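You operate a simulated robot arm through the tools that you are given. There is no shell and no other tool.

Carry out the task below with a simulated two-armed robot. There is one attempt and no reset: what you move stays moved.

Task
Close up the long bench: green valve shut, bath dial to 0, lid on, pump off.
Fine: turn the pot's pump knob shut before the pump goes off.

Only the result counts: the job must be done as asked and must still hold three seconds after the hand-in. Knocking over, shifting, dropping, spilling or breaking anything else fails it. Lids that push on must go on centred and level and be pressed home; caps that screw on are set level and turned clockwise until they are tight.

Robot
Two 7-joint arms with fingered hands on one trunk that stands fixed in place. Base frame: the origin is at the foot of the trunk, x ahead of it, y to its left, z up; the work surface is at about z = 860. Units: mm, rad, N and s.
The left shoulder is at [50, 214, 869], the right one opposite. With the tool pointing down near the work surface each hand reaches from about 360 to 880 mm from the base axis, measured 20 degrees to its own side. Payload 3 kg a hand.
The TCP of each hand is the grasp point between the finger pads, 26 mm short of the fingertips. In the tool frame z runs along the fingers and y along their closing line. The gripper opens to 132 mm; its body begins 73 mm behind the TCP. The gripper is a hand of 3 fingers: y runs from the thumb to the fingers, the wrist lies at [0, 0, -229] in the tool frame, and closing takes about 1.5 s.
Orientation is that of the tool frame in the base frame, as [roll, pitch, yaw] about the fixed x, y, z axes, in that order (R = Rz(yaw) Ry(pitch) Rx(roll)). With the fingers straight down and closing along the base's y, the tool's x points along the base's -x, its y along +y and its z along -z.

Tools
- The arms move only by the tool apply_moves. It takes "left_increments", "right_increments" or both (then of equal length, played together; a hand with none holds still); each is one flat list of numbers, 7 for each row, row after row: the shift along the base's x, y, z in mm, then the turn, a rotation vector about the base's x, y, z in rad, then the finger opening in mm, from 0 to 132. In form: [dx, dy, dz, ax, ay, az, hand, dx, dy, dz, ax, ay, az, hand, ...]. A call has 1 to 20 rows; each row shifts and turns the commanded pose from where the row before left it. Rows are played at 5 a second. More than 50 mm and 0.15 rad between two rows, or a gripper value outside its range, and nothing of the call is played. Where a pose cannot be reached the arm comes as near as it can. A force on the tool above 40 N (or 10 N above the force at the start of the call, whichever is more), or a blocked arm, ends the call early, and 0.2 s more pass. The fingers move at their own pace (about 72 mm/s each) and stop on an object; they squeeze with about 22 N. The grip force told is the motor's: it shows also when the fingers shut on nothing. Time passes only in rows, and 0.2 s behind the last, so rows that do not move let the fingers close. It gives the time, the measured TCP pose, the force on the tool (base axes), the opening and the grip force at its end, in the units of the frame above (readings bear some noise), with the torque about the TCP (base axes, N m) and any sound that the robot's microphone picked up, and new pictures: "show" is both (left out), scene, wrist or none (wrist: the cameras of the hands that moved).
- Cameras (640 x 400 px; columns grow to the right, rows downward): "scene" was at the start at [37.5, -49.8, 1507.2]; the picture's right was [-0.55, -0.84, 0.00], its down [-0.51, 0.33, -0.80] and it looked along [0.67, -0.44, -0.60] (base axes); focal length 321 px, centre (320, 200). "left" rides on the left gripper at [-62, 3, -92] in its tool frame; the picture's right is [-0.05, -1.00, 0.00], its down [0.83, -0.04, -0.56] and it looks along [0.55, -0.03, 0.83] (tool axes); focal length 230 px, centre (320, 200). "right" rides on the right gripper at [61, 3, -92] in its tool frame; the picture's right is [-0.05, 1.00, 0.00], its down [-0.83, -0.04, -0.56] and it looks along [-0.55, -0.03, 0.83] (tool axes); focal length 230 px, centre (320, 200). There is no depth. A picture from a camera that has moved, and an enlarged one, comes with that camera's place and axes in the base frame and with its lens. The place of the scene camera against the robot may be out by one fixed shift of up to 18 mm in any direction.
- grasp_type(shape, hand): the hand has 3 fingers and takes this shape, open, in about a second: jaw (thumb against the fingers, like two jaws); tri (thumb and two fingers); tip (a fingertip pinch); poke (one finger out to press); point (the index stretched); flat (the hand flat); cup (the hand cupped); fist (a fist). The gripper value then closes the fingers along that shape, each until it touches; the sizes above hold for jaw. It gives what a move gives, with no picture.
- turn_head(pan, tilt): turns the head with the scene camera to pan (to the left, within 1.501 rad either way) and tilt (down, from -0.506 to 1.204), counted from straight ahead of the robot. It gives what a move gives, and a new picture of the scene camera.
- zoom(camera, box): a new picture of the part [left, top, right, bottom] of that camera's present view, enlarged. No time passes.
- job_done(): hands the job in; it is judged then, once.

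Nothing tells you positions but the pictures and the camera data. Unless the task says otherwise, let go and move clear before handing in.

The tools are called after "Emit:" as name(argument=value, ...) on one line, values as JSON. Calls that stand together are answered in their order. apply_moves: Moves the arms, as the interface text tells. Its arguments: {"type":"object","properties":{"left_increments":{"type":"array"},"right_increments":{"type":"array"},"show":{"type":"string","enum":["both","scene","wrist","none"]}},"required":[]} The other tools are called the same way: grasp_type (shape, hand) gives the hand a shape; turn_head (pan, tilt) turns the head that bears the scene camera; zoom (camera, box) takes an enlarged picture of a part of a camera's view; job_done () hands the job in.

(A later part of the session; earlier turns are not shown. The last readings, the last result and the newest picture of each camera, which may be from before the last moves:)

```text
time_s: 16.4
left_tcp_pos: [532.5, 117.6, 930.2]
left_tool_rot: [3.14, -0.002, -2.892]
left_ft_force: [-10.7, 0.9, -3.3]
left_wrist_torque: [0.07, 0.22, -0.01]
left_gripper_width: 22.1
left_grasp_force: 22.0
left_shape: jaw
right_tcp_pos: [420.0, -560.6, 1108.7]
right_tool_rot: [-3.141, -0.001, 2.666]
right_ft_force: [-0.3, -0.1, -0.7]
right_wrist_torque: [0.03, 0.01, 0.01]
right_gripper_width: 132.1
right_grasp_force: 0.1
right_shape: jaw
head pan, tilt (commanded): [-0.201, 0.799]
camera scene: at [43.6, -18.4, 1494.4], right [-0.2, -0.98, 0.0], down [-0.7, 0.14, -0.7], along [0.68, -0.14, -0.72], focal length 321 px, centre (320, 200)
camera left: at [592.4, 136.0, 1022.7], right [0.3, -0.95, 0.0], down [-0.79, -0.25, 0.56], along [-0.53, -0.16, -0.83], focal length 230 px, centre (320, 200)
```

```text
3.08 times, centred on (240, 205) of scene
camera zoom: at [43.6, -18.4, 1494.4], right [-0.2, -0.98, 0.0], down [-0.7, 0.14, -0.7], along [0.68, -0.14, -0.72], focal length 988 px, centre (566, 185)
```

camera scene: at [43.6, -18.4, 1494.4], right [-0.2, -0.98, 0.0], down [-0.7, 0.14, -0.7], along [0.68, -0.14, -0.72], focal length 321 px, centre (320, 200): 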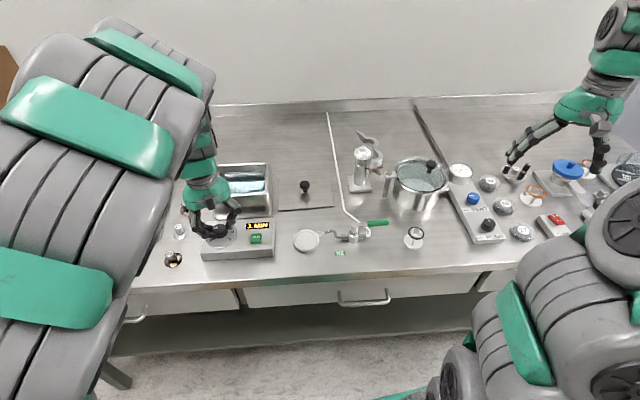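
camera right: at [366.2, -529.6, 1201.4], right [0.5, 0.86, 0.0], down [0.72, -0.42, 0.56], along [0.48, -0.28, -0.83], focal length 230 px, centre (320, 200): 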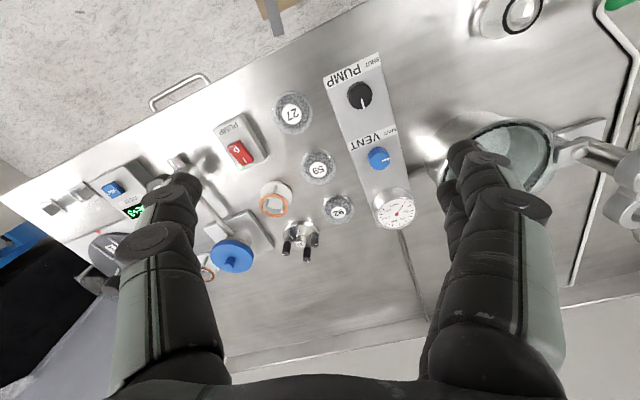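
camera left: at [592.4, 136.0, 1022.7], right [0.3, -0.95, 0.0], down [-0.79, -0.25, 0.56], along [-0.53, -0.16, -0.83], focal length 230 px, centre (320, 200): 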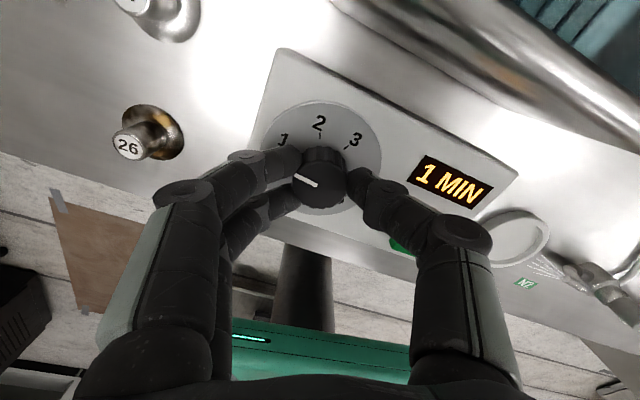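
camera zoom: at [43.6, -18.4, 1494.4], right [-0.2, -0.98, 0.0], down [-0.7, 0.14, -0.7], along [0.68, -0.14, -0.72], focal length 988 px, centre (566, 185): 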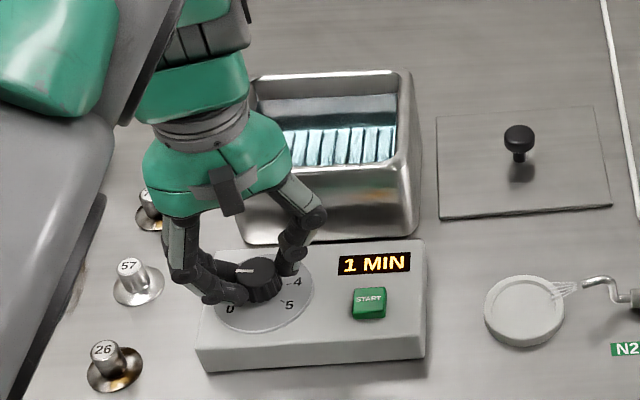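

Display now reads 1 MIN after about 1.92 rad; roughly 0.9 rad remains. I'll continue while easing a slight sideways load.

Emit:
apply_moves(left_increments=[-0.3, 0, 0, 0, 0, 0.12, 20, -0.3, 0, 0, 0, 0, 0.12, 20, -0.3, 0, 0, 0, 0, 0.12, 20, -0.2, 0, 0, 0, 0, 0.12, 20, -0.2, 0, 0, 0, 0, 0.12, 20, 0, 0, 0, 0, 0, 0.12, 20, 0, 0, 0, 0, 0, 0.12, 20], show="both")

Emit:
zoom(camera="left", box=[240, 90, 400, 250])

Emit:
zoom(camera="scene", box=[180, 140, 300, 270])

```text
time_s: 18.0
left_tcp_pos: [532.8, 118.3, 931.9]
left_tool_rot: [3.138, -0.001, -2.054]
left_ft_force: [0.8, -1.7, -2.1]
left_wrist_torque: [0.01, 0.0, -0.5]
left_gripper_width: 21.9
left_grasp_force: 22.1
left_shape: jaw
right_tcp_pos: [418.3, -560.1, 1109.3]
right_tool_rot: [-3.14, -0.001, 2.667]
right_ft_force: [0.5, -0.1, 0.6]
right_wrist_torque: [0.0, 0.03, -0.03]
right_gripper_width: 132.1
right_grasp_force: 0.0
right_shape: jaw
head pan, tilt (commanded): [-0.201, 0.799]
camera scene: at [43.8, -18.4, 1494.4], right [-0.2, -0.98, 0.0], down [-0.7, 0.14, -0.7], along [0.68, -0.14, -0.72], focal length 321 px, centre (320, 200)
camera left: at [558.7, 174.0, 1022.8], right [0.91, -0.42, 0.0], down [-0.35, -0.76, 0.56], along [-0.23, -0.5, -0.83], focal length 230 px, centre (320, 200)
```

scene: 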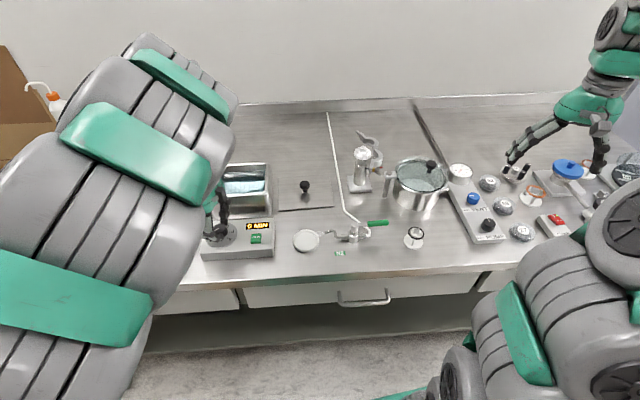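
left: 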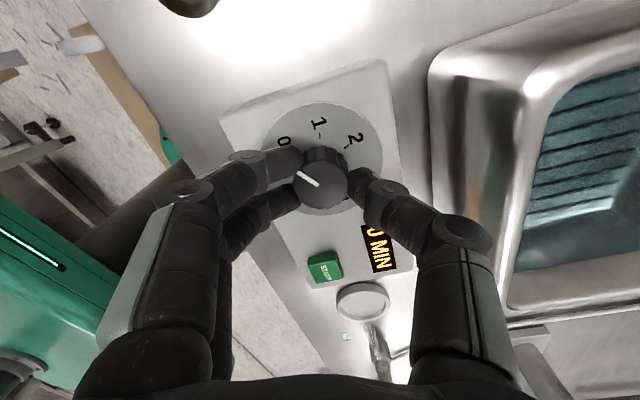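

```text
2.50 times, centred on (320, 170) of left
camera zoom: at [558.7, 174.0, 1022.8], right [0.91, -0.42, 0.0], down [-0.35, -0.76, 0.56], along [-0.23, -0.5, -0.83], focal length 575 px, centre (320, 275)
```

zoom: 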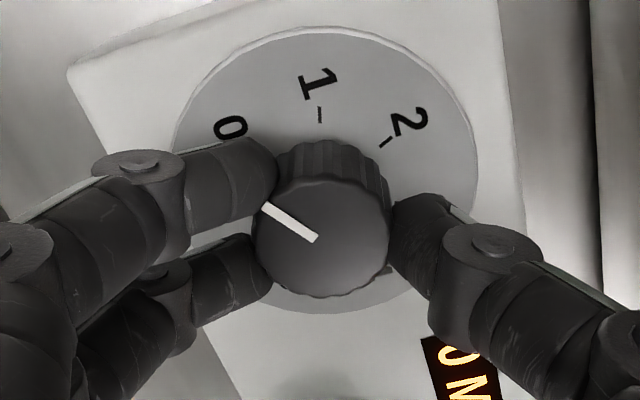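

```text
3.08 times, centred on (240, 205) of scene
camera zoom: at [43.8, -18.4, 1494.4], right [-0.2, -0.98, 0.0], down [-0.7, 0.14, -0.7], along [0.68, -0.14, -0.72], focal length 988 px, centre (566, 185)
```

zoom: 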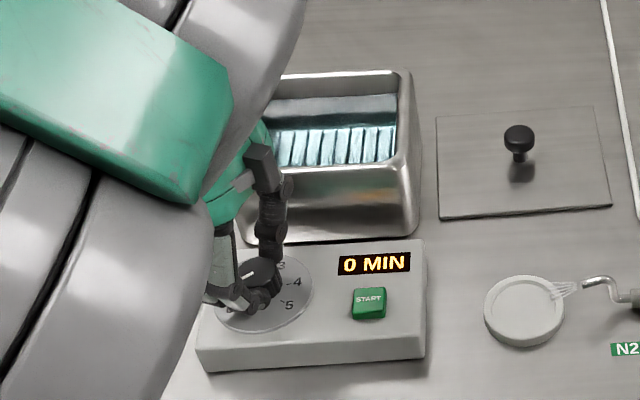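

The display reads 0 MIN and the torque shows the knob against its end stop. I'll release, lift straight up and verify the mark.

Emit:
apply_moves(left_increments=[0, 0, 0, 0, 0, 0, 35, 0, 0, 0, 0, 0, 0, 50, 0, 0, 5, 0, 0, 0, 60, 0, 0, 25, 0, 0, 0, 60, 0, 0, 40, 0, 0, 0, 60, 0, 0, 40, 0, 0, 0, 60], show="wrist")

Emit:
zoom(camera="left", box=[240, 50, 400, 210])

```text
time_s: 19.4
left_tcp_pos: [533.3, 120.4, 1041.2]
left_tool_rot: [3.137, 0.001, -2.054]
left_ft_force: [-1.2, 0.1, 0.6]
left_wrist_torque: [-0.02, 0.01, 0.01]
left_gripper_width: 59.6
left_grasp_force: 0.1
left_shape: jaw
right_tcp_pos: [419.3, -559.5, 1108.4]
right_tool_rot: [3.141, 0.001, 2.669]
right_ft_force: [-1.4, 1.2, 0.7]
right_wrist_torque: [-0.05, 0.0, -0.04]
right_gripper_width: 131.9
right_grasp_force: 0.1
right_shape: jaw
head pan, tilt (commanded): [-0.201, 0.799]
camera left: at [559.3, 176.3, 1133.4], right [0.91, -0.42, 0.0], down [-0.34, -0.76, 0.56], along [-0.23, -0.5, -0.83], focal length 230 px, centre (320, 200)
```

left: 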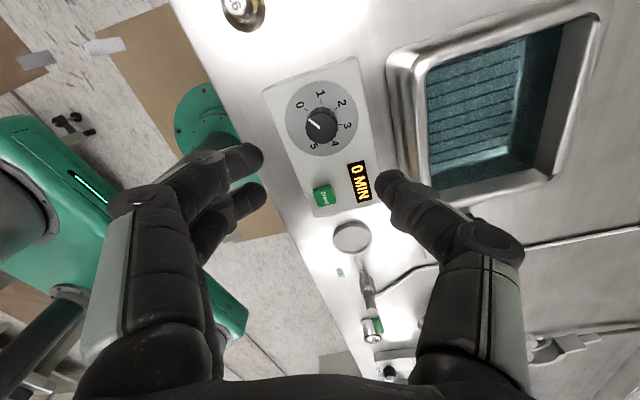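

```text
2.50 times, centred on (320, 130) of left
camera zoom: at [559.3, 176.3, 1133.4], right [0.91, -0.42, 0.0], down [-0.34, -0.76, 0.56], along [-0.23, -0.5, -0.83], focal length 575 px, centre (320, 375)
```

zoom: 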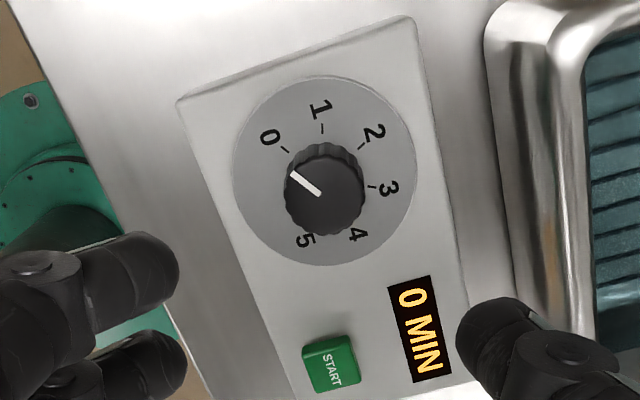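

The dial mark points at 0. Next is the lid: I'll turn the hand back and move above the lid and bath for a measuring picture.

Emit:
apply_moves(left_increments=[15, -20, 12, 0, 0, -0.136, 90, 15, -20, 12, 0, 0, -0.136, 90, 15, -20, 12, 0, 0, -0.136, 90, 15, -20, 12, 0, 0, -0.136, 90, 15, -20, 12, 0, 0, -0.136, 90, 15, -20, 12, 0, 0, -0.136, 90, 15, -20, 12, 0, 0, -0.136, 90, 15, -20, 12, 0, 0, -0.136, 90], show="both")

```text
time_s: 21.2
left_tcp_pos: [654.5, -38.8, 1136.5]
left_tool_rot: [3.138, 0.0, 3.141]
left_ft_force: [-0.4, 0.2, 0.2]
left_wrist_torque: [-0.05, 0.04, 0.0]
left_gripper_width: 89.7
left_grasp_force: 0.1
left_shape: jaw
right_tcp_pos: [419.8, -558.5, 1109.3]
right_tool_rot: [3.141, 0.0, 2.667]
right_ft_force: [0.3, 0.7, 1.0]
right_wrist_torque: [0.02, 0.0, -0.01]
right_gripper_width: 132.2
right_grasp_force: 0.1
right_shape: jaw
head pan, tilt (commanded): [-0.201, 0.799]
camera scene: at [43.8, -18.2, 1494.4], right [-0.2, -0.98, 0.0], down [-0.7, 0.14, -0.7], along [0.68, -0.14, -0.72], focal length 321 px, centre (320, 200)
camera left: at [714.8, -36.5, 1227.5], right [0.05, -1.0, 0.0], down [-0.83, -0.04, 0.55], along [-0.55, -0.03, -0.83], focal length 230 px, centre (320, 200)
```

scene: 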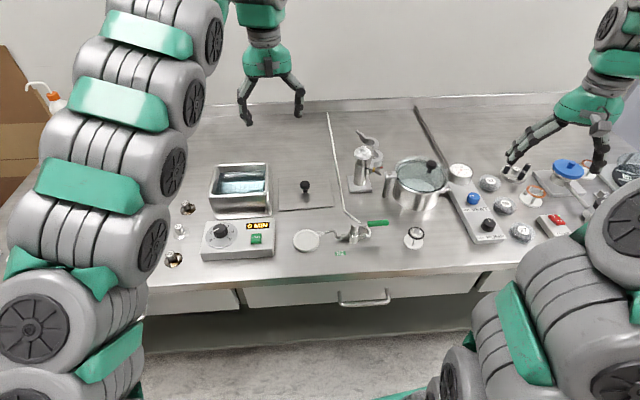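
left: 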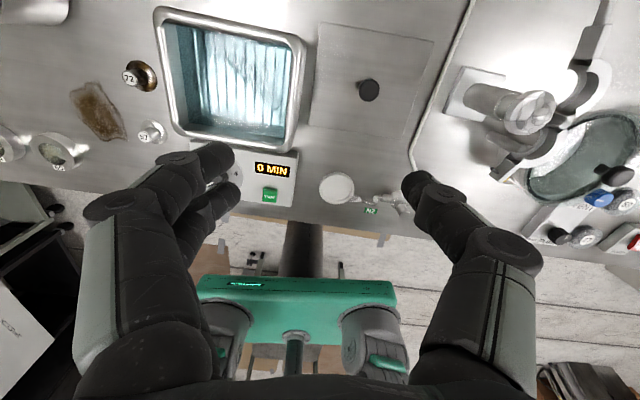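

Emit:
zoom(camera="left", box=[140, 0, 320, 160])

Emit:
zoom(camera="left", box=[290, 10, 450, 150])

Emit:
zoom(camera="scene", box=[190, 140, 350, 230])

```text
2.50 times, centred on (230, 80) of left
camera zoom: at [714.8, -36.5, 1227.5], right [0.05, -1.0, 0.0], down [-0.83, -0.04, 0.55], along [-0.55, -0.03, -0.83], focal length 575 px, centre (545, 500)
```

zoom: 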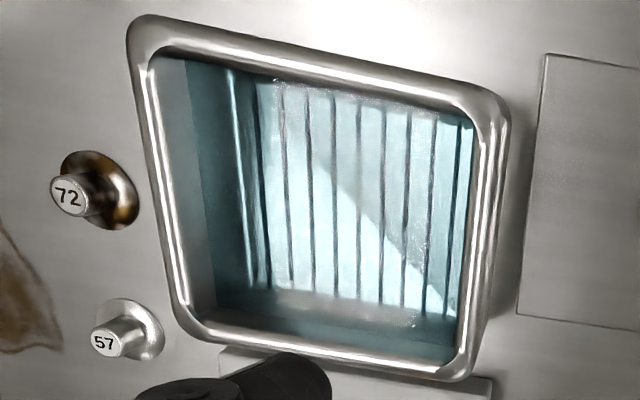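

```text
2.86 times, centred on (370, 80) of left
camera zoom: at [714.8, -36.5, 1227.5], right [0.05, -1.0, 0.0], down [-0.83, -0.04, 0.55], along [-0.55, -0.03, -0.83], focal length 657 px, centre (177, 543)
```

zoom: 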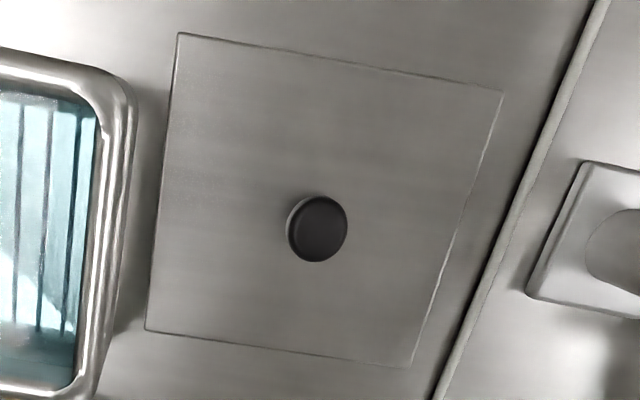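

```text
4.00 times, centred on (270, 185) of scene
camera zoom: at [43.8, -18.2, 1494.4], right [-0.2, -0.98, 0.0], down [-0.7, 0.14, -0.7], along [0.68, -0.14, -0.72], focal length 1284 px, centre (520, 260)
```

zoom: 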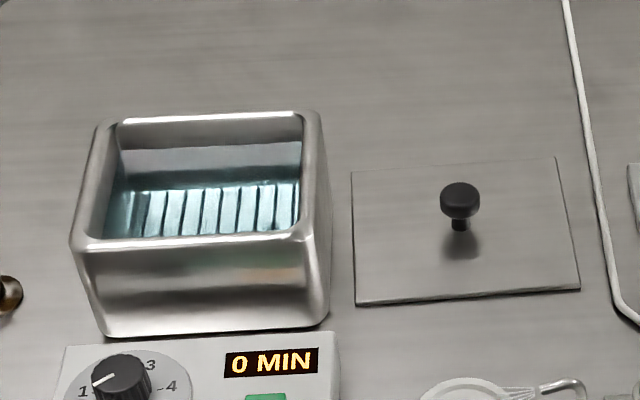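

The lid measures about 150×130 mm, centred near [670,-106] with its knob top near z 889, turned about -5°; the bath rim is about [669,61], turned about -8°. I'll bring the left hand above the lid knob.

Emit:
apply_moves(left_increments=[4, -17, -34, 0, 0, 0, 70, 4, -17, -34, 0, 0, 0, 70, 4, -17, -34, 0, 0, 0, 70, 4, -16, -34, 0, 0, 0, 70], show="wrist")

Emit:
zoom(camera="left", box=[230, 50, 410, 230])

```text
time_s: 22.2
left_tcp_pos: [668.9, -108.2, 1004.4]
left_tool_rot: [3.139, 0.001, 3.141]
left_ft_force: [-0.2, 0.4, -1.2]
left_wrist_torque: [0.0, 0.03, 0.07]
left_gripper_width: 70.3
left_grasp_force: 0.1
left_shape: jaw
right_tcp_pos: [419.1, -559.1, 1109.8]
right_tool_rot: [-3.141, 0.001, 2.666]
right_ft_force: [-0.9, -0.7, 0.0]
right_wrist_torque: [0.02, -0.01, 0.02]
right_gripper_width: 131.9
right_grasp_force: 0.0
right_shape: jaw
head pan, tilt (commanded): [-0.201, 0.799]
camera left: at [731.8, -105.7, 1094.5], right [0.05, -1.0, 0.0], down [-0.83, -0.04, 0.55], along [-0.55, -0.03, -0.83], focal length 230 px, centre (320, 200)
```

left: 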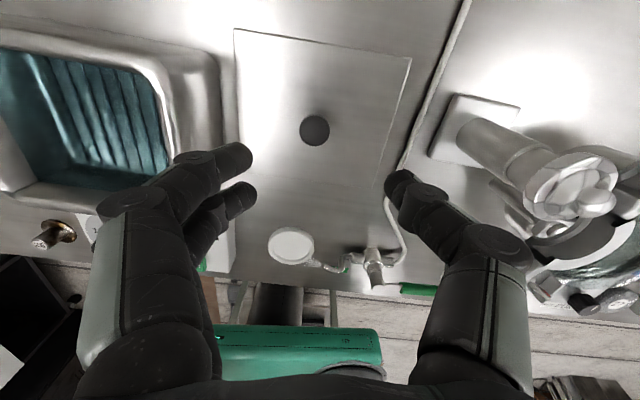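

```text
2.22 times, centred on (320, 140) of left
camera zoom: at [731.8, -105.7, 1094.5], right [0.05, -1.0, 0.0], down [-0.83, -0.04, 0.55], along [-0.55, -0.03, -0.83], focal length 511 px, centre (320, 333)
```

zoom: 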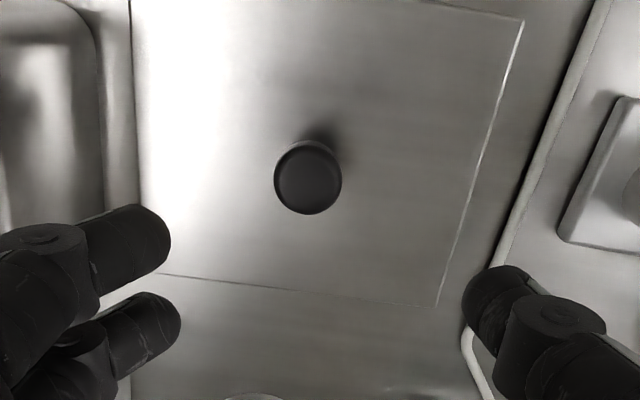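

The knob is at about [670,-104]. I'll centre and lower to just above it.

Emit:
apply_moves(left_increments=[0.6, 2, -40, 0, 0, 0, 60, 0.6, 2, -42, 0, 0, 0, 60], show="wrist")

Emit:
zoom(camera="left", box=[230, 90, 410, 270])

Emit:
zoom(camera="scene", box=[240, 120, 360, 220])

```text
time_s: 22.8
left_tcp_pos: [671.8, -105.5, 919.7]
left_tool_rot: [3.14, 0.0, 3.141]
left_ft_force: [0.0, 0.4, 0.5]
left_wrist_torque: [0.03, 0.03, 0.0]
left_gripper_width: 60.8
left_grasp_force: 0.0
left_shape: jaw
right_tcp_pos: [419.3, -559.6, 1109.0]
right_tool_rot: [3.141, -0.001, 2.665]
right_ft_force: [0.7, 0.6, -0.3]
right_wrist_torque: [-0.02, -0.01, 0.03]
right_gripper_width: 132.2
right_grasp_force: 0.0
right_shape: jaw
head pan, tilt (commanded): [-0.201, 0.799]
camera left: at [732.9, -102.5, 1011.8], right [0.05, -1.0, 0.0], down [-0.83, -0.04, 0.55], along [-0.55, -0.03, -0.83], focal length 230 px, centre (320, 200)
```

left: 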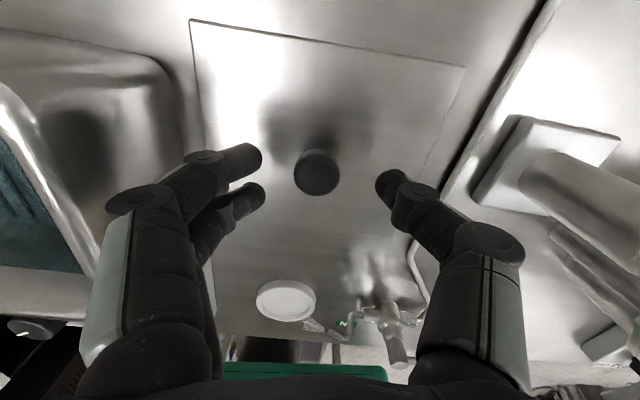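

```text
2.22 times, centred on (320, 180) of left
camera zoom: at [732.9, -102.5, 1011.8], right [0.05, -1.0, 0.0], down [-0.83, -0.04, 0.55], along [-0.55, -0.03, -0.83], focal length 511 px, centre (320, 244)
```

zoom: 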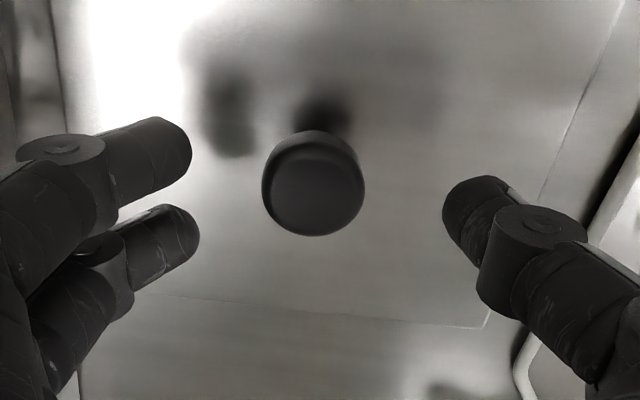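

```text
4.00 times, centred on (300, 170) of scene
camera zoom: at [43.8, -18.4, 1494.4], right [-0.2, -0.98, 0.0], down [-0.7, 0.14, -0.7], along [0.68, -0.14, -0.72], focal length 1284 px, centre (400, 320)
```

zoom: 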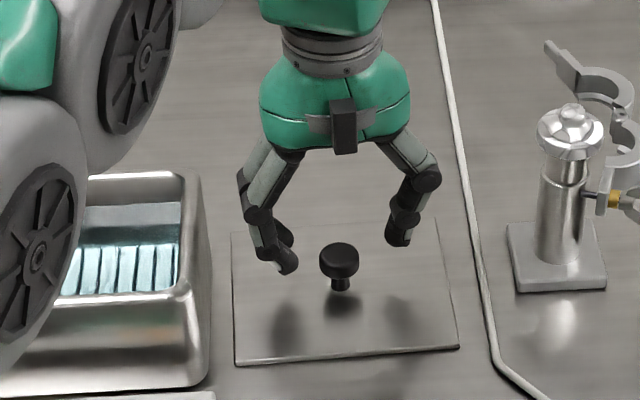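

The fingertips straddle the mushroom knob. I'll shift slightly, lower to about z 900, and close on it.

Emit:
apply_moves(left_increments=[-1, 1.5, -18, 0, 0, 0, 60, 0, 0, 0, 0, 0, 0, 45, 0, 0, 0, 0, 0, 0, 30, 0, 0, 0, 0, 0, 0, 15, 0, 0, 0, 0, 0, 0, 10, 0, 0, 0, 0, 0, 0, 10], show="wrist")

Emit:
zoom(camera="left", box=[230, 90, 410, 270])

Emit:
zoom(camera="scene", box=[240, 120, 360, 220])

```text
time_s: 24.2
left_tcp_pos: [670.8, -103.7, 903.2]
left_tool_rot: [3.141, 0.001, 3.141]
left_ft_force: [-0.6, -0.2, 0.2]
left_wrist_torque: [-0.03, 0.03, -0.02]
left_gripper_width: 18.0
left_grasp_force: 22.2
left_shape: jaw
right_tcp_pos: [419.9, -560.0, 1108.2]
right_tool_rot: [-3.142, 0.0, 2.667]
right_ft_force: [0.2, 0.1, 0.5]
right_wrist_torque: [0.01, 0.0, -0.01]
right_gripper_width: 131.8
right_grasp_force: 0.1
right_shape: jaw
head pan, tilt (commanded): [-0.201, 0.799]
camera left: at [731.8, -100.4, 994.1], right [0.05, -1.0, 0.0], down [-0.83, -0.04, 0.56], along [-0.55, -0.03, -0.83], focal length 230 px, centre (320, 200)
```

left: 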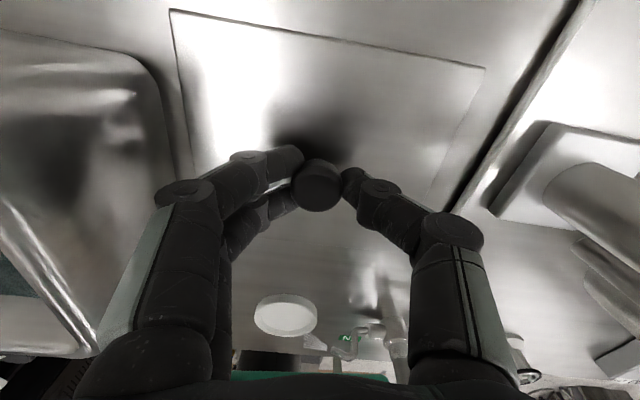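

```text
2.22 times, centred on (320, 180) of left
camera zoom: at [731.8, -100.4, 994.1], right [0.05, -1.0, 0.0], down [-0.83, -0.04, 0.56], along [-0.55, -0.03, -0.83], focal length 511 px, centre (320, 244)
```

zoom: 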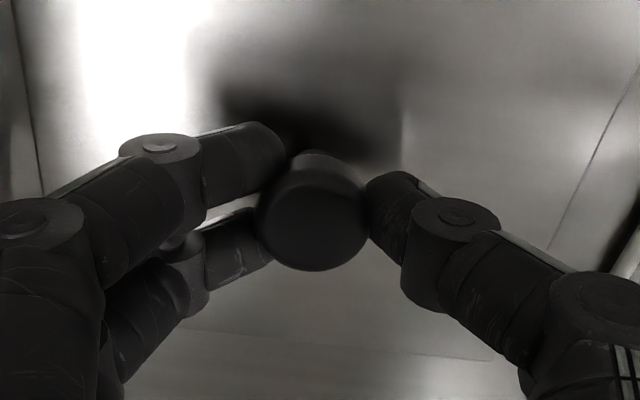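

```text
4.00 times, centred on (300, 170) of scene
camera zoom: at [43.8, -18.4, 1494.4], right [-0.2, -0.98, 0.0], down [-0.7, 0.14, -0.7], along [0.68, -0.14, -0.72], focal length 1284 px, centre (400, 320)
```

zoom: 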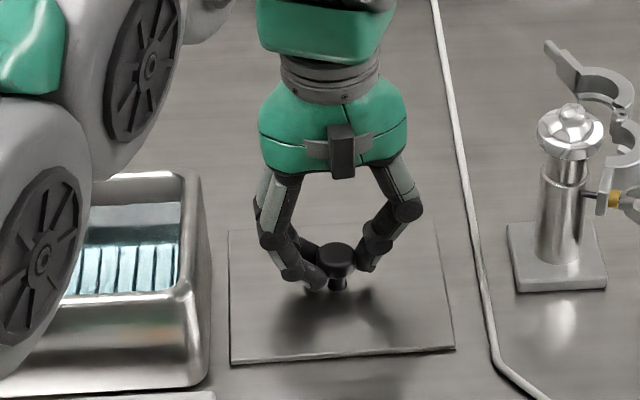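

The knob is gripped under its head (width 18). I'll lift gently and check the lid hangs level.

Emit:
apply_moves(left_increments=[0, 0, 5, 0, 0, 0, 5, 0, 0, 10, 0, 0, 0, 5, 0, 0, 20, 0, 0, 0, 5, 0, 0, 30, 0, 0, 0, 5], show="both")

Emit:
zoom(camera="scene", box=[200, 90, 360, 220])

```text
time_s: 25.2
left_tcp_pos: [668.8, -103.1, 967.4]
left_tool_rot: [3.138, 0.0, -3.141]
left_ft_force: [0.8, -0.4, -1.3]
left_wrist_torque: [-0.01, -0.02, 0.0]
left_gripper_width: 18.0
left_grasp_force: 21.9
left_shape: jaw
right_tcp_pos: [420.1, -560.3, 1107.3]
right_tool_rot: [3.141, 0.001, 2.666]
right_ft_force: [-0.3, 0.5, -0.1]
right_wrist_torque: [0.01, 0.0, 0.0]
right_gripper_width: 131.6
right_grasp_force: 0.0
right_shape: jaw
head pan, tilt (commanded): [-0.201, 0.799]
camera scene: at [43.7, -18.4, 1494.4], right [-0.2, -0.98, 0.0], down [-0.7, 0.14, -0.7], along [0.68, -0.14, -0.72], focal length 321 px, centre (320, 200)
camera left: at [730.9, -99.9, 1058.6], right [0.05, -1.0, 0.0], down [-0.83, -0.04, 0.56], along [-0.56, -0.03, -0.83], focal length 230 px, centre (320, 200)
```

scene: 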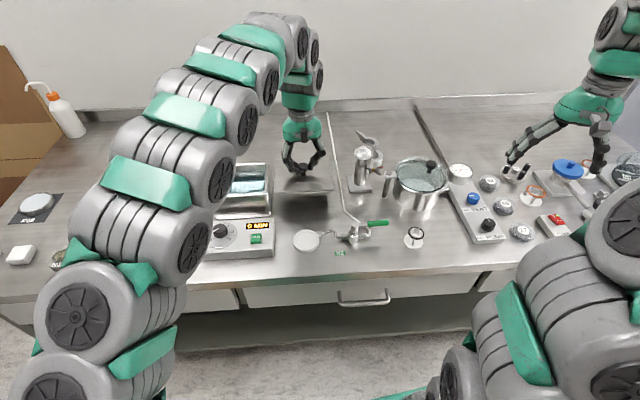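
left: 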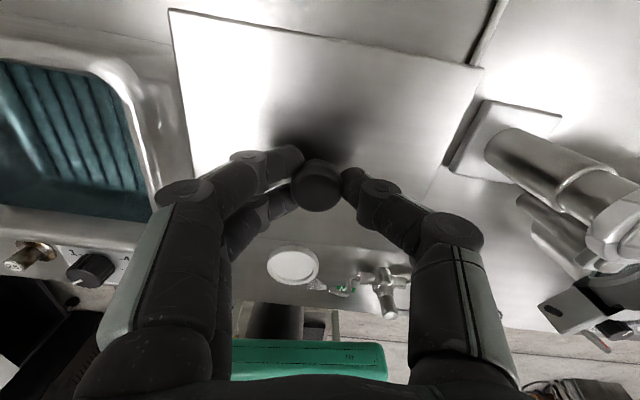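

```text
3.08 times, centred on (280, 155) of scene
camera zoom: at [43.7, -18.4, 1494.4], right [-0.2, -0.98, 0.0], down [-0.7, 0.14, -0.7], along [0.68, -0.14, -0.72], focal length 988 px, centre (443, 338)
```

zoom: 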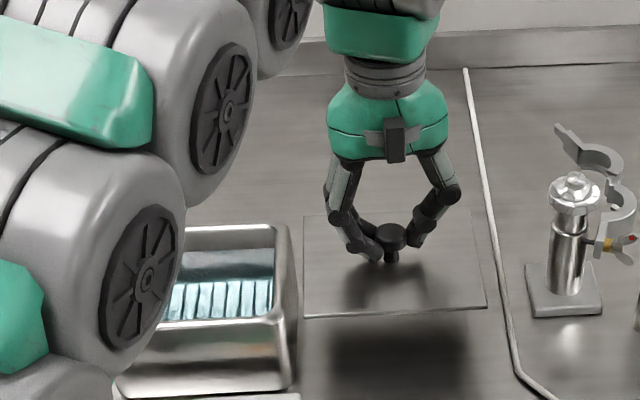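

The lid hangs level and rigid in the grip. I'll raise it above the rim height and carry it over the bath, turning slightly to match the bath's angle.

Emit:
apply_moves(left_increments=[0, 0, 25, 0, 0, 0, 5, 0, 0, 25, 0, 0, 0, 5, 0, 10, 5, 0, 0, 0, 5, 0, 25, 0, 0, 0, -0.01, 5, 0, 30, 0, 0, 0, -0.015, 5, 0, 30, 0, 0, 0, -0.015, 5, 0, 30, 0, 0, 0, -0.015, 5, 0, 25, 0, 0, 0, 0, 5, 0, 10, 0, 0, 0, 0, 5], show="both")

Emit:
zoom(camera="scene", box=[180, 100, 320, 230])

```text
time_s: 27.2
left_tcp_pos: [670.0, 54.5, 1020.6]
left_tool_rot: [3.14, -0.001, 3.086]
left_ft_force: [0.9, 1.2, -1.8]
left_wrist_torque: [-0.01, -0.02, 0.0]
left_gripper_width: 17.9
left_grasp_force: 21.6
left_shape: jaw
right_tcp_pos: [419.0, -559.8, 1108.7]
right_tool_rot: [-3.14, 0.0, 2.669]
right_ft_force: [0.1, -0.9, 0.1]
right_wrist_torque: [0.0, -0.01, -0.03]
right_gripper_width: 131.9
right_grasp_force: 0.1
right_shape: jaw
head pan, tilt (commanded): [-0.201, 0.799]
camera scene: at [43.8, -18.4, 1494.4], right [-0.2, -0.98, 0.0], down [-0.7, 0.14, -0.7], along [0.68, -0.14, -0.72], focal length 321 px, centre (320, 200)
camera left: at [731.1, 54.4, 1112.0], right [0.0, -1.0, 0.0], down [-0.83, 0.0, 0.56], along [-0.56, 0.0, -0.83], focal length 230 px, centre (320, 200)
```

scene: 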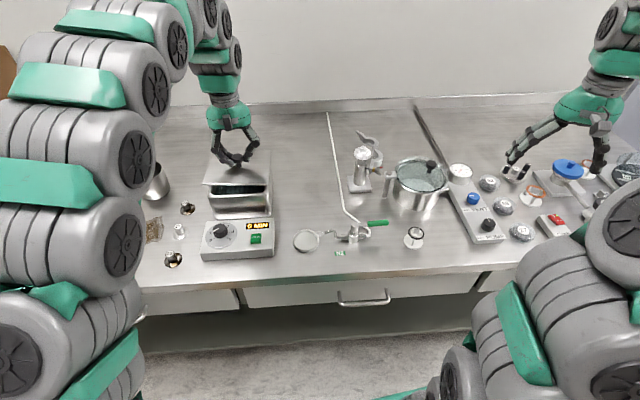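
left: 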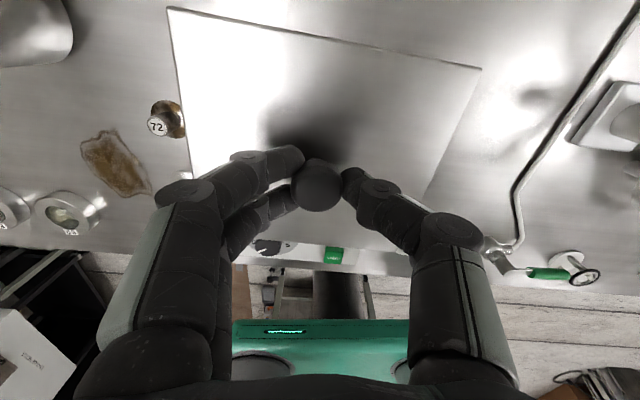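

```text
3.08 times, centred on (250, 165) of scene
camera zoom: at [43.8, -18.4, 1494.4], right [-0.2, -0.98, 0.0], down [-0.7, 0.14, -0.7], along [0.68, -0.14, -0.72], focal length 988 px, centre (535, 308)
```

zoom: 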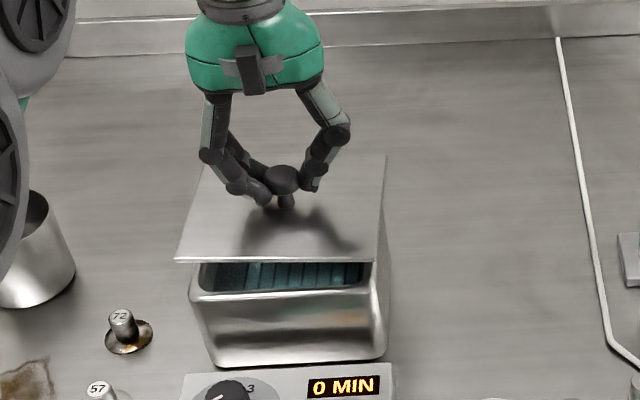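

Emit:
zoom(camera="left", box=[160, 0, 320, 200])

Emit:
zoom(camera="left", box=[310, 20, 500, 220])

Emit:
zoom(camera="scene", box=[190, 140, 290, 220])

```text
2.00 times, centred on (240, 100) of left
camera zoom: at [731.1, 54.4, 1112.0], right [0.0, -1.0, 0.0], down [-0.83, 0.0, 0.56], along [-0.56, 0.0, -0.83], focal length 460 px, centre (480, 400)
```

zoom: 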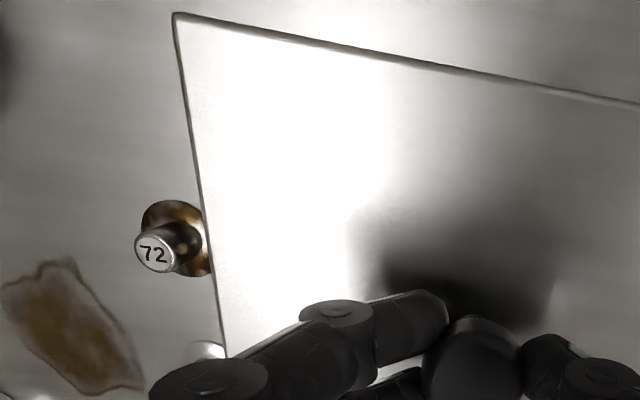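

```text
2.00 times, centred on (405, 120) of left
camera zoom: at [731.1, 54.4, 1112.0], right [0.0, -1.0, 0.0], down [-0.83, 0.0, 0.56], along [-0.56, 0.0, -0.83], focal length 460 px, centre (150, 360)
```

zoom: 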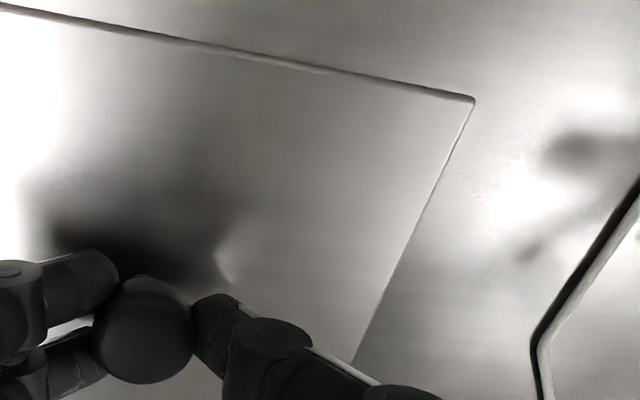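

```text
5.00 times, centred on (240, 180) of scene
camera zoom: at [43.8, -18.4, 1494.4], right [-0.2, -0.98, 0.0], down [-0.7, 0.14, -0.7], along [0.68, -0.14, -0.72], focal length 1605 px, centre (720, 300)
```

zoom: 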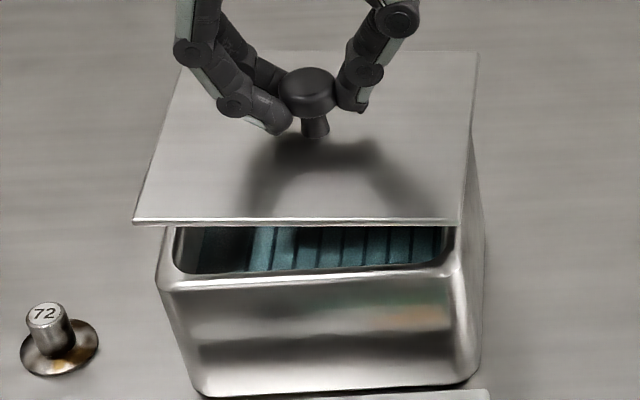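

Emit:
zoom(camera="scene", box=[205, 175, 285, 225])

Emit:
turn_head(pan=0.12, tilt=0.75)

Emit:
zoom(camera="scene", box=[270, 140, 370, 230])

```text
8.00 times, centred on (245, 200) of scene
camera zoom: at [43.8, -18.4, 1494.4], right [-0.2, -0.98, 0.0], down [-0.7, 0.14, -0.7], along [0.68, -0.14, -0.72], focal length 2568 px, centre (920, 200)
```

zoom: 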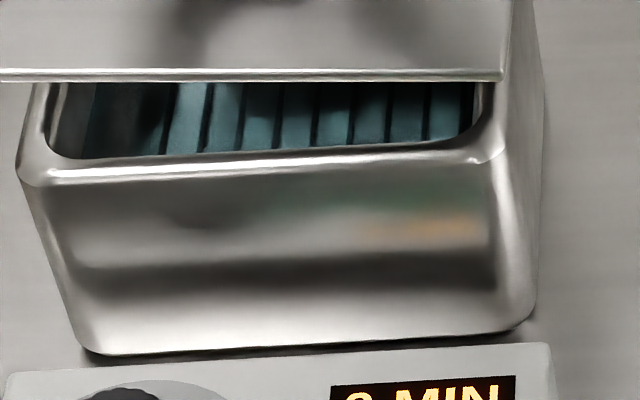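

```text
time_s: 28.0
left_tcp_pos: [669.4, 54.0, 1020.2]
left_tool_rot: [3.14, 0.001, 3.088]
left_ft_force: [-0.2, -0.3, -1.7]
left_wrist_torque: [0.02, 0.03, -0.02]
left_gripper_width: 17.7
left_grasp_force: 21.9
left_shape: jaw
right_tcp_pos: [418.9, -559.4, 1109.3]
right_tool_rot: [-3.141, 0.0, 2.667]
right_ft_force: [-1.0, -0.5, -0.7]
right_wrist_torque: [0.02, -0.01, -0.01]
right_gripper_width: 131.9
right_grasp_force: 0.0
right_shape: jaw
head pan, tilt (commanded): [0.12, 0.75]
camera scene: at [47.0, 7.6, 1498.4], right [0.12, -0.99, 0.0], down [-0.68, -0.08, -0.73], along [0.73, 0.09, -0.68], focal length 321 px, centre (320, 200)
```

scene: 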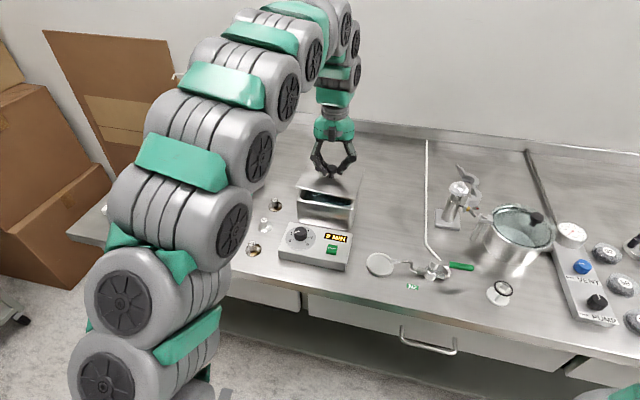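

```text
4.44 times, centred on (320, 185) of scene
camera zoom: at [47.0, 7.6, 1498.4], right [0.12, -0.99, 0.0], down [-0.68, -0.08, -0.73], along [0.73, 0.09, -0.68], focal length 1427 px, centre (320, 267)
```

zoom: 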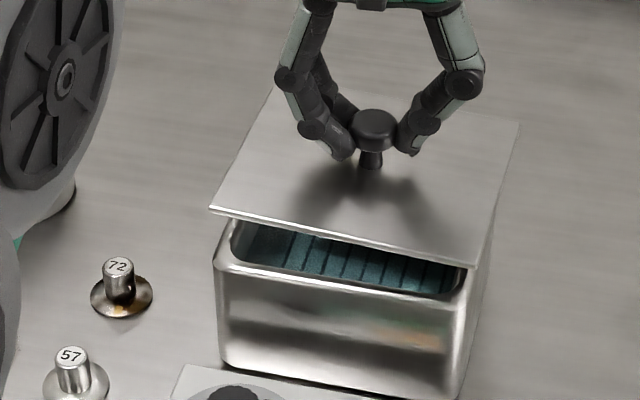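

The lid is over the bath with the front edges nearly matching, but the lid is turned about 4° too far clockwise relative to the rim. I'll correct the angle and shift a few mm, and lower part way.

Emit:
apply_moves(left_increments=[0.2, 1, 0, 0, 0, 0.034, 5, 0.3, 2.3, 0, 0, 0, 0.034, 5, 0, 0, -8, 0, 0, 0, 5, 0, 0, -8, 0, 0, 0, 5, 0, 0, 0, 0, 0, 0, 5], show="both")

Emit:
zoom(camera="scene", box=[280, 160, 370, 230])

Emit:
turn_head(pan=-0.2, tilt=0.8)

Emit:
zoom(camera="scene", box=[205, 155, 285, 225])

```text
time_s: 29.2
left_tcp_pos: [669.8, 61.3, 1005.7]
left_tool_rot: [3.139, 0.0, -3.128]
left_ft_force: [-0.4, -0.4, -2.0]
left_wrist_torque: [0.0, 0.02, -0.01]
left_gripper_width: 18.0
left_grasp_force: 21.5
left_shape: jaw
right_tcp_pos: [419.1, -559.7, 1108.8]
right_tool_rot: [-3.141, 0.0, 2.668]
right_ft_force: [0.2, -0.8, -0.3]
right_wrist_torque: [0.03, 0.0, -0.04]
right_gripper_width: 131.7
right_grasp_force: 0.1
right_shape: jaw
head pan, tilt (commanded): [0.12, 0.75]
camera scene: at [47.0, 7.7, 1498.4], right [0.12, -0.99, 0.0], down [-0.68, -0.08, -0.73], along [0.73, 0.09, -0.68], focal length 321 px, centre (320, 200)
camera left: at [731.3, 63.8, 1096.1], right [0.07, -1.0, 0.0], down [-0.83, -0.06, 0.56], along [-0.55, -0.03, -0.83], focal length 230 px, centre (320, 200)
```

scene: 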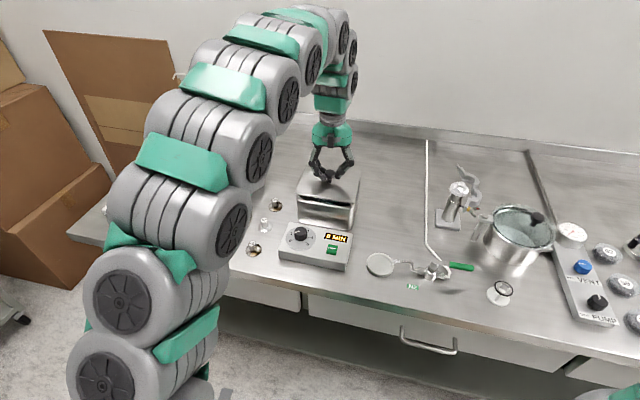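
left: 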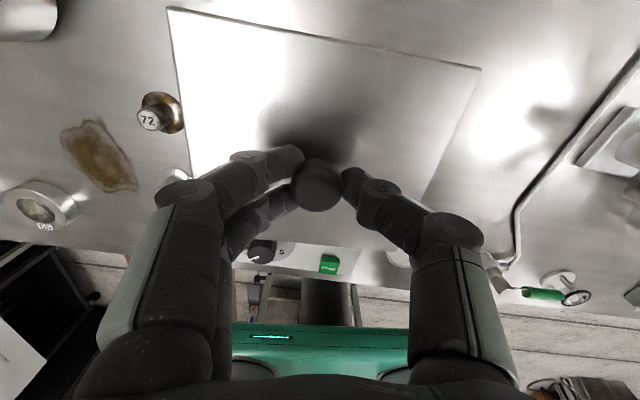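

```text
5.71 times, centred on (325, 195) of scene
camera zoom: at [47.0, 7.7, 1498.4], right [0.12, -0.99, 0.0], down [-0.68, -0.08, -0.73], along [0.73, 0.09, -0.68], focal length 1834 px, centre (291, 229)
```

zoom: 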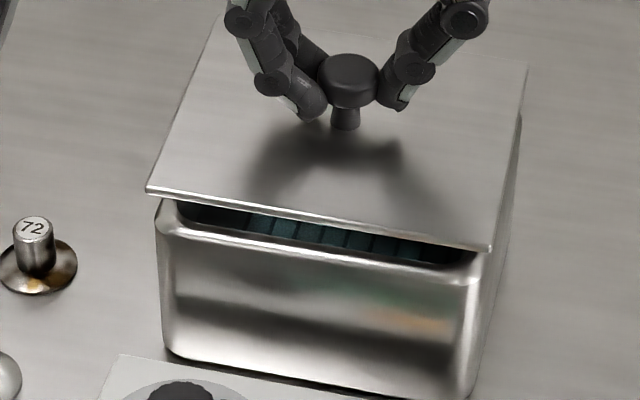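

```text
time_s: 30.0
left_tcp_pos: [669.6, 59.9, 1004.5]
left_tool_rot: [3.14, 0.001, -3.128]
left_ft_force: [-0.1, -0.8, -1.6]
left_wrist_torque: [0.05, 0.02, 0.01]
left_gripper_width: 17.9
left_grasp_force: 22.2
left_shape: jaw
right_tcp_pos: [418.6, -560.1, 1109.5]
right_tool_rot: [-3.141, 0.001, 2.667]
right_ft_force: [0.8, 0.9, 0.7]
right_wrist_torque: [0.01, 0.0, -0.01]
right_gripper_width: 131.7
right_grasp_force: 0.1
right_shape: jaw
head pan, tilt (commanded): [-0.201, 0.799]
camera scene: at [43.8, -18.3, 1494.4], right [-0.2, -0.98, 0.0], down [-0.7, 0.14, -0.7], along [0.68, -0.14, -0.72], focal length 321 px, centre (320, 200)
```

scene: 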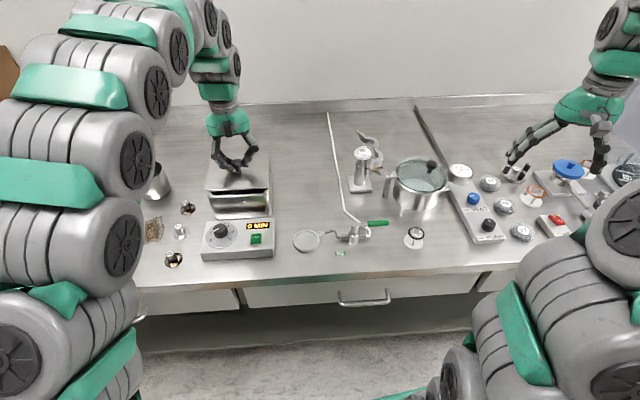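

```text
5.71 times, centred on (245, 190) of scene
camera zoom: at [43.8, -18.3, 1494.4], right [-0.2, -0.98, 0.0], down [-0.7, 0.14, -0.7], along [0.68, -0.14, -0.72], focal length 1834 px, centre (749, 257)
```

zoom: 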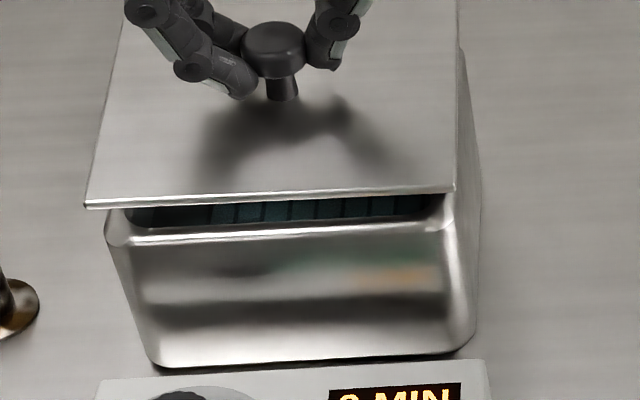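

Emit:
zoom(camera="scene", box=[200, 140, 280, 200])

Emit:
zoom(camera="left", box=[160, 0, 320, 100])

Emit:
zoom(camera="left", box=[340, 20, 500, 120])

```text
6.67 times, centred on (240, 170) of scene
camera zoom: at [43.8, -18.3, 1494.4], right [-0.2, -0.98, 0.0], down [-0.7, 0.14, -0.7], along [0.68, -0.14, -0.72], focal length 2140 px, centre (853, 400)
```

zoom: 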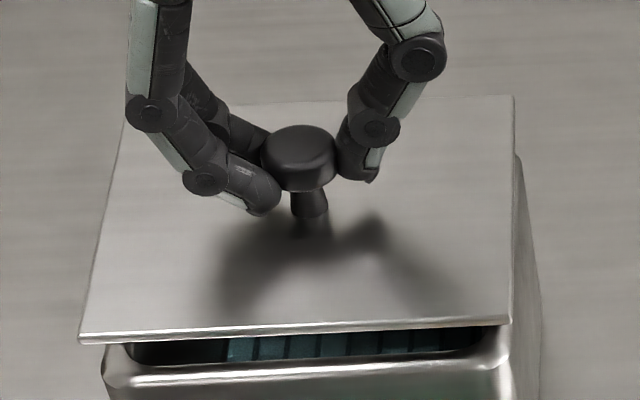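

```text
4.00 times, centred on (240, 50) of left
camera zoom: at [731.4, 63.8, 1096.3], right [0.07, -1.0, 0.0], down [-0.83, -0.06, 0.56], along [-0.55, -0.03, -0.83], focal length 920 px, centre (640, 800)
```

zoom: 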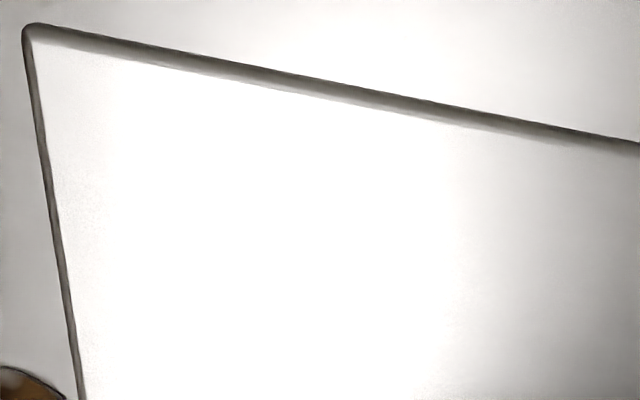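

```text
4.00 times, centred on (420, 70) of left
camera zoom: at [731.4, 63.8, 1096.3], right [0.07, -1.0, 0.0], down [-0.83, -0.06, 0.56], along [-0.55, -0.03, -0.83], focal length 920 px, centre (-80, 720)
```

zoom: 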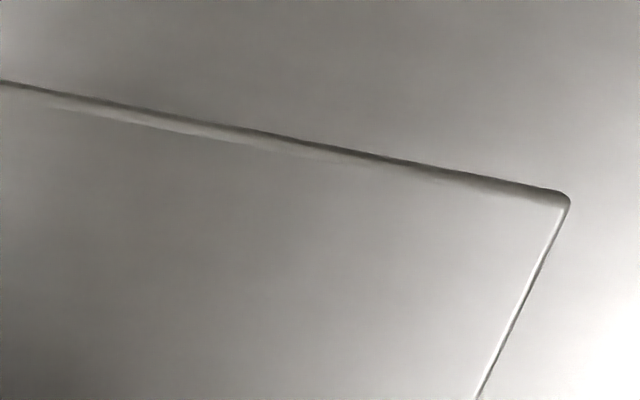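

Emit:
zoom(camera="scene", box=[205, 185, 235, 205])

Emit:
zoom(camera="scene", box=[245, 180, 275, 200])

```text
16.00 times, centred on (220, 195) of scene
camera zoom: at [43.8, -18.3, 1494.4], right [-0.2, -0.98, 0.0], down [-0.7, 0.14, -0.7], along [0.68, -0.14, -0.72], focal length 5136 px, centre (1920, 280)
```

zoom: 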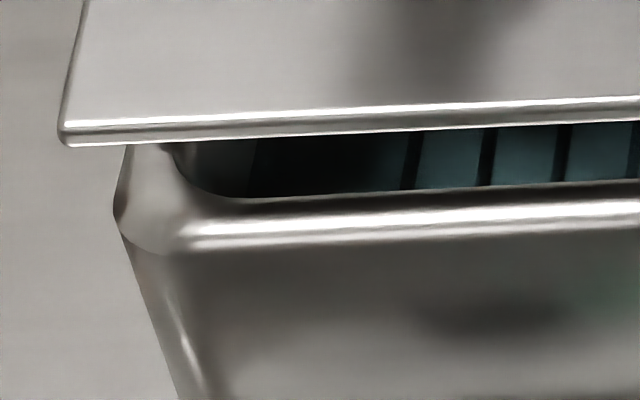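

```text
16.00 times, centred on (260, 190) of scene
camera zoom: at [43.8, -18.3, 1494.4], right [-0.2, -0.98, 0.0], down [-0.7, 0.14, -0.7], along [0.68, -0.14, -0.72], focal length 5136 px, centre (1280, 360)
```

zoom: 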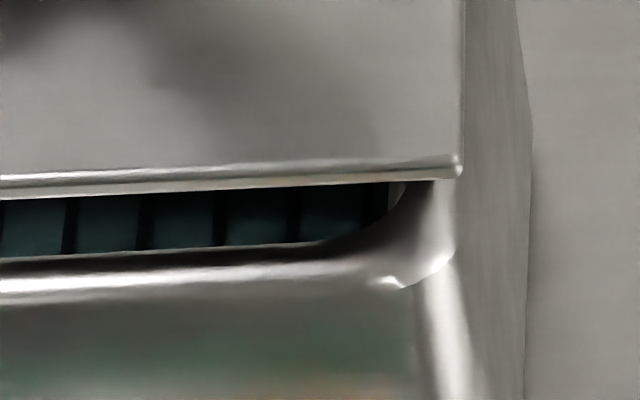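

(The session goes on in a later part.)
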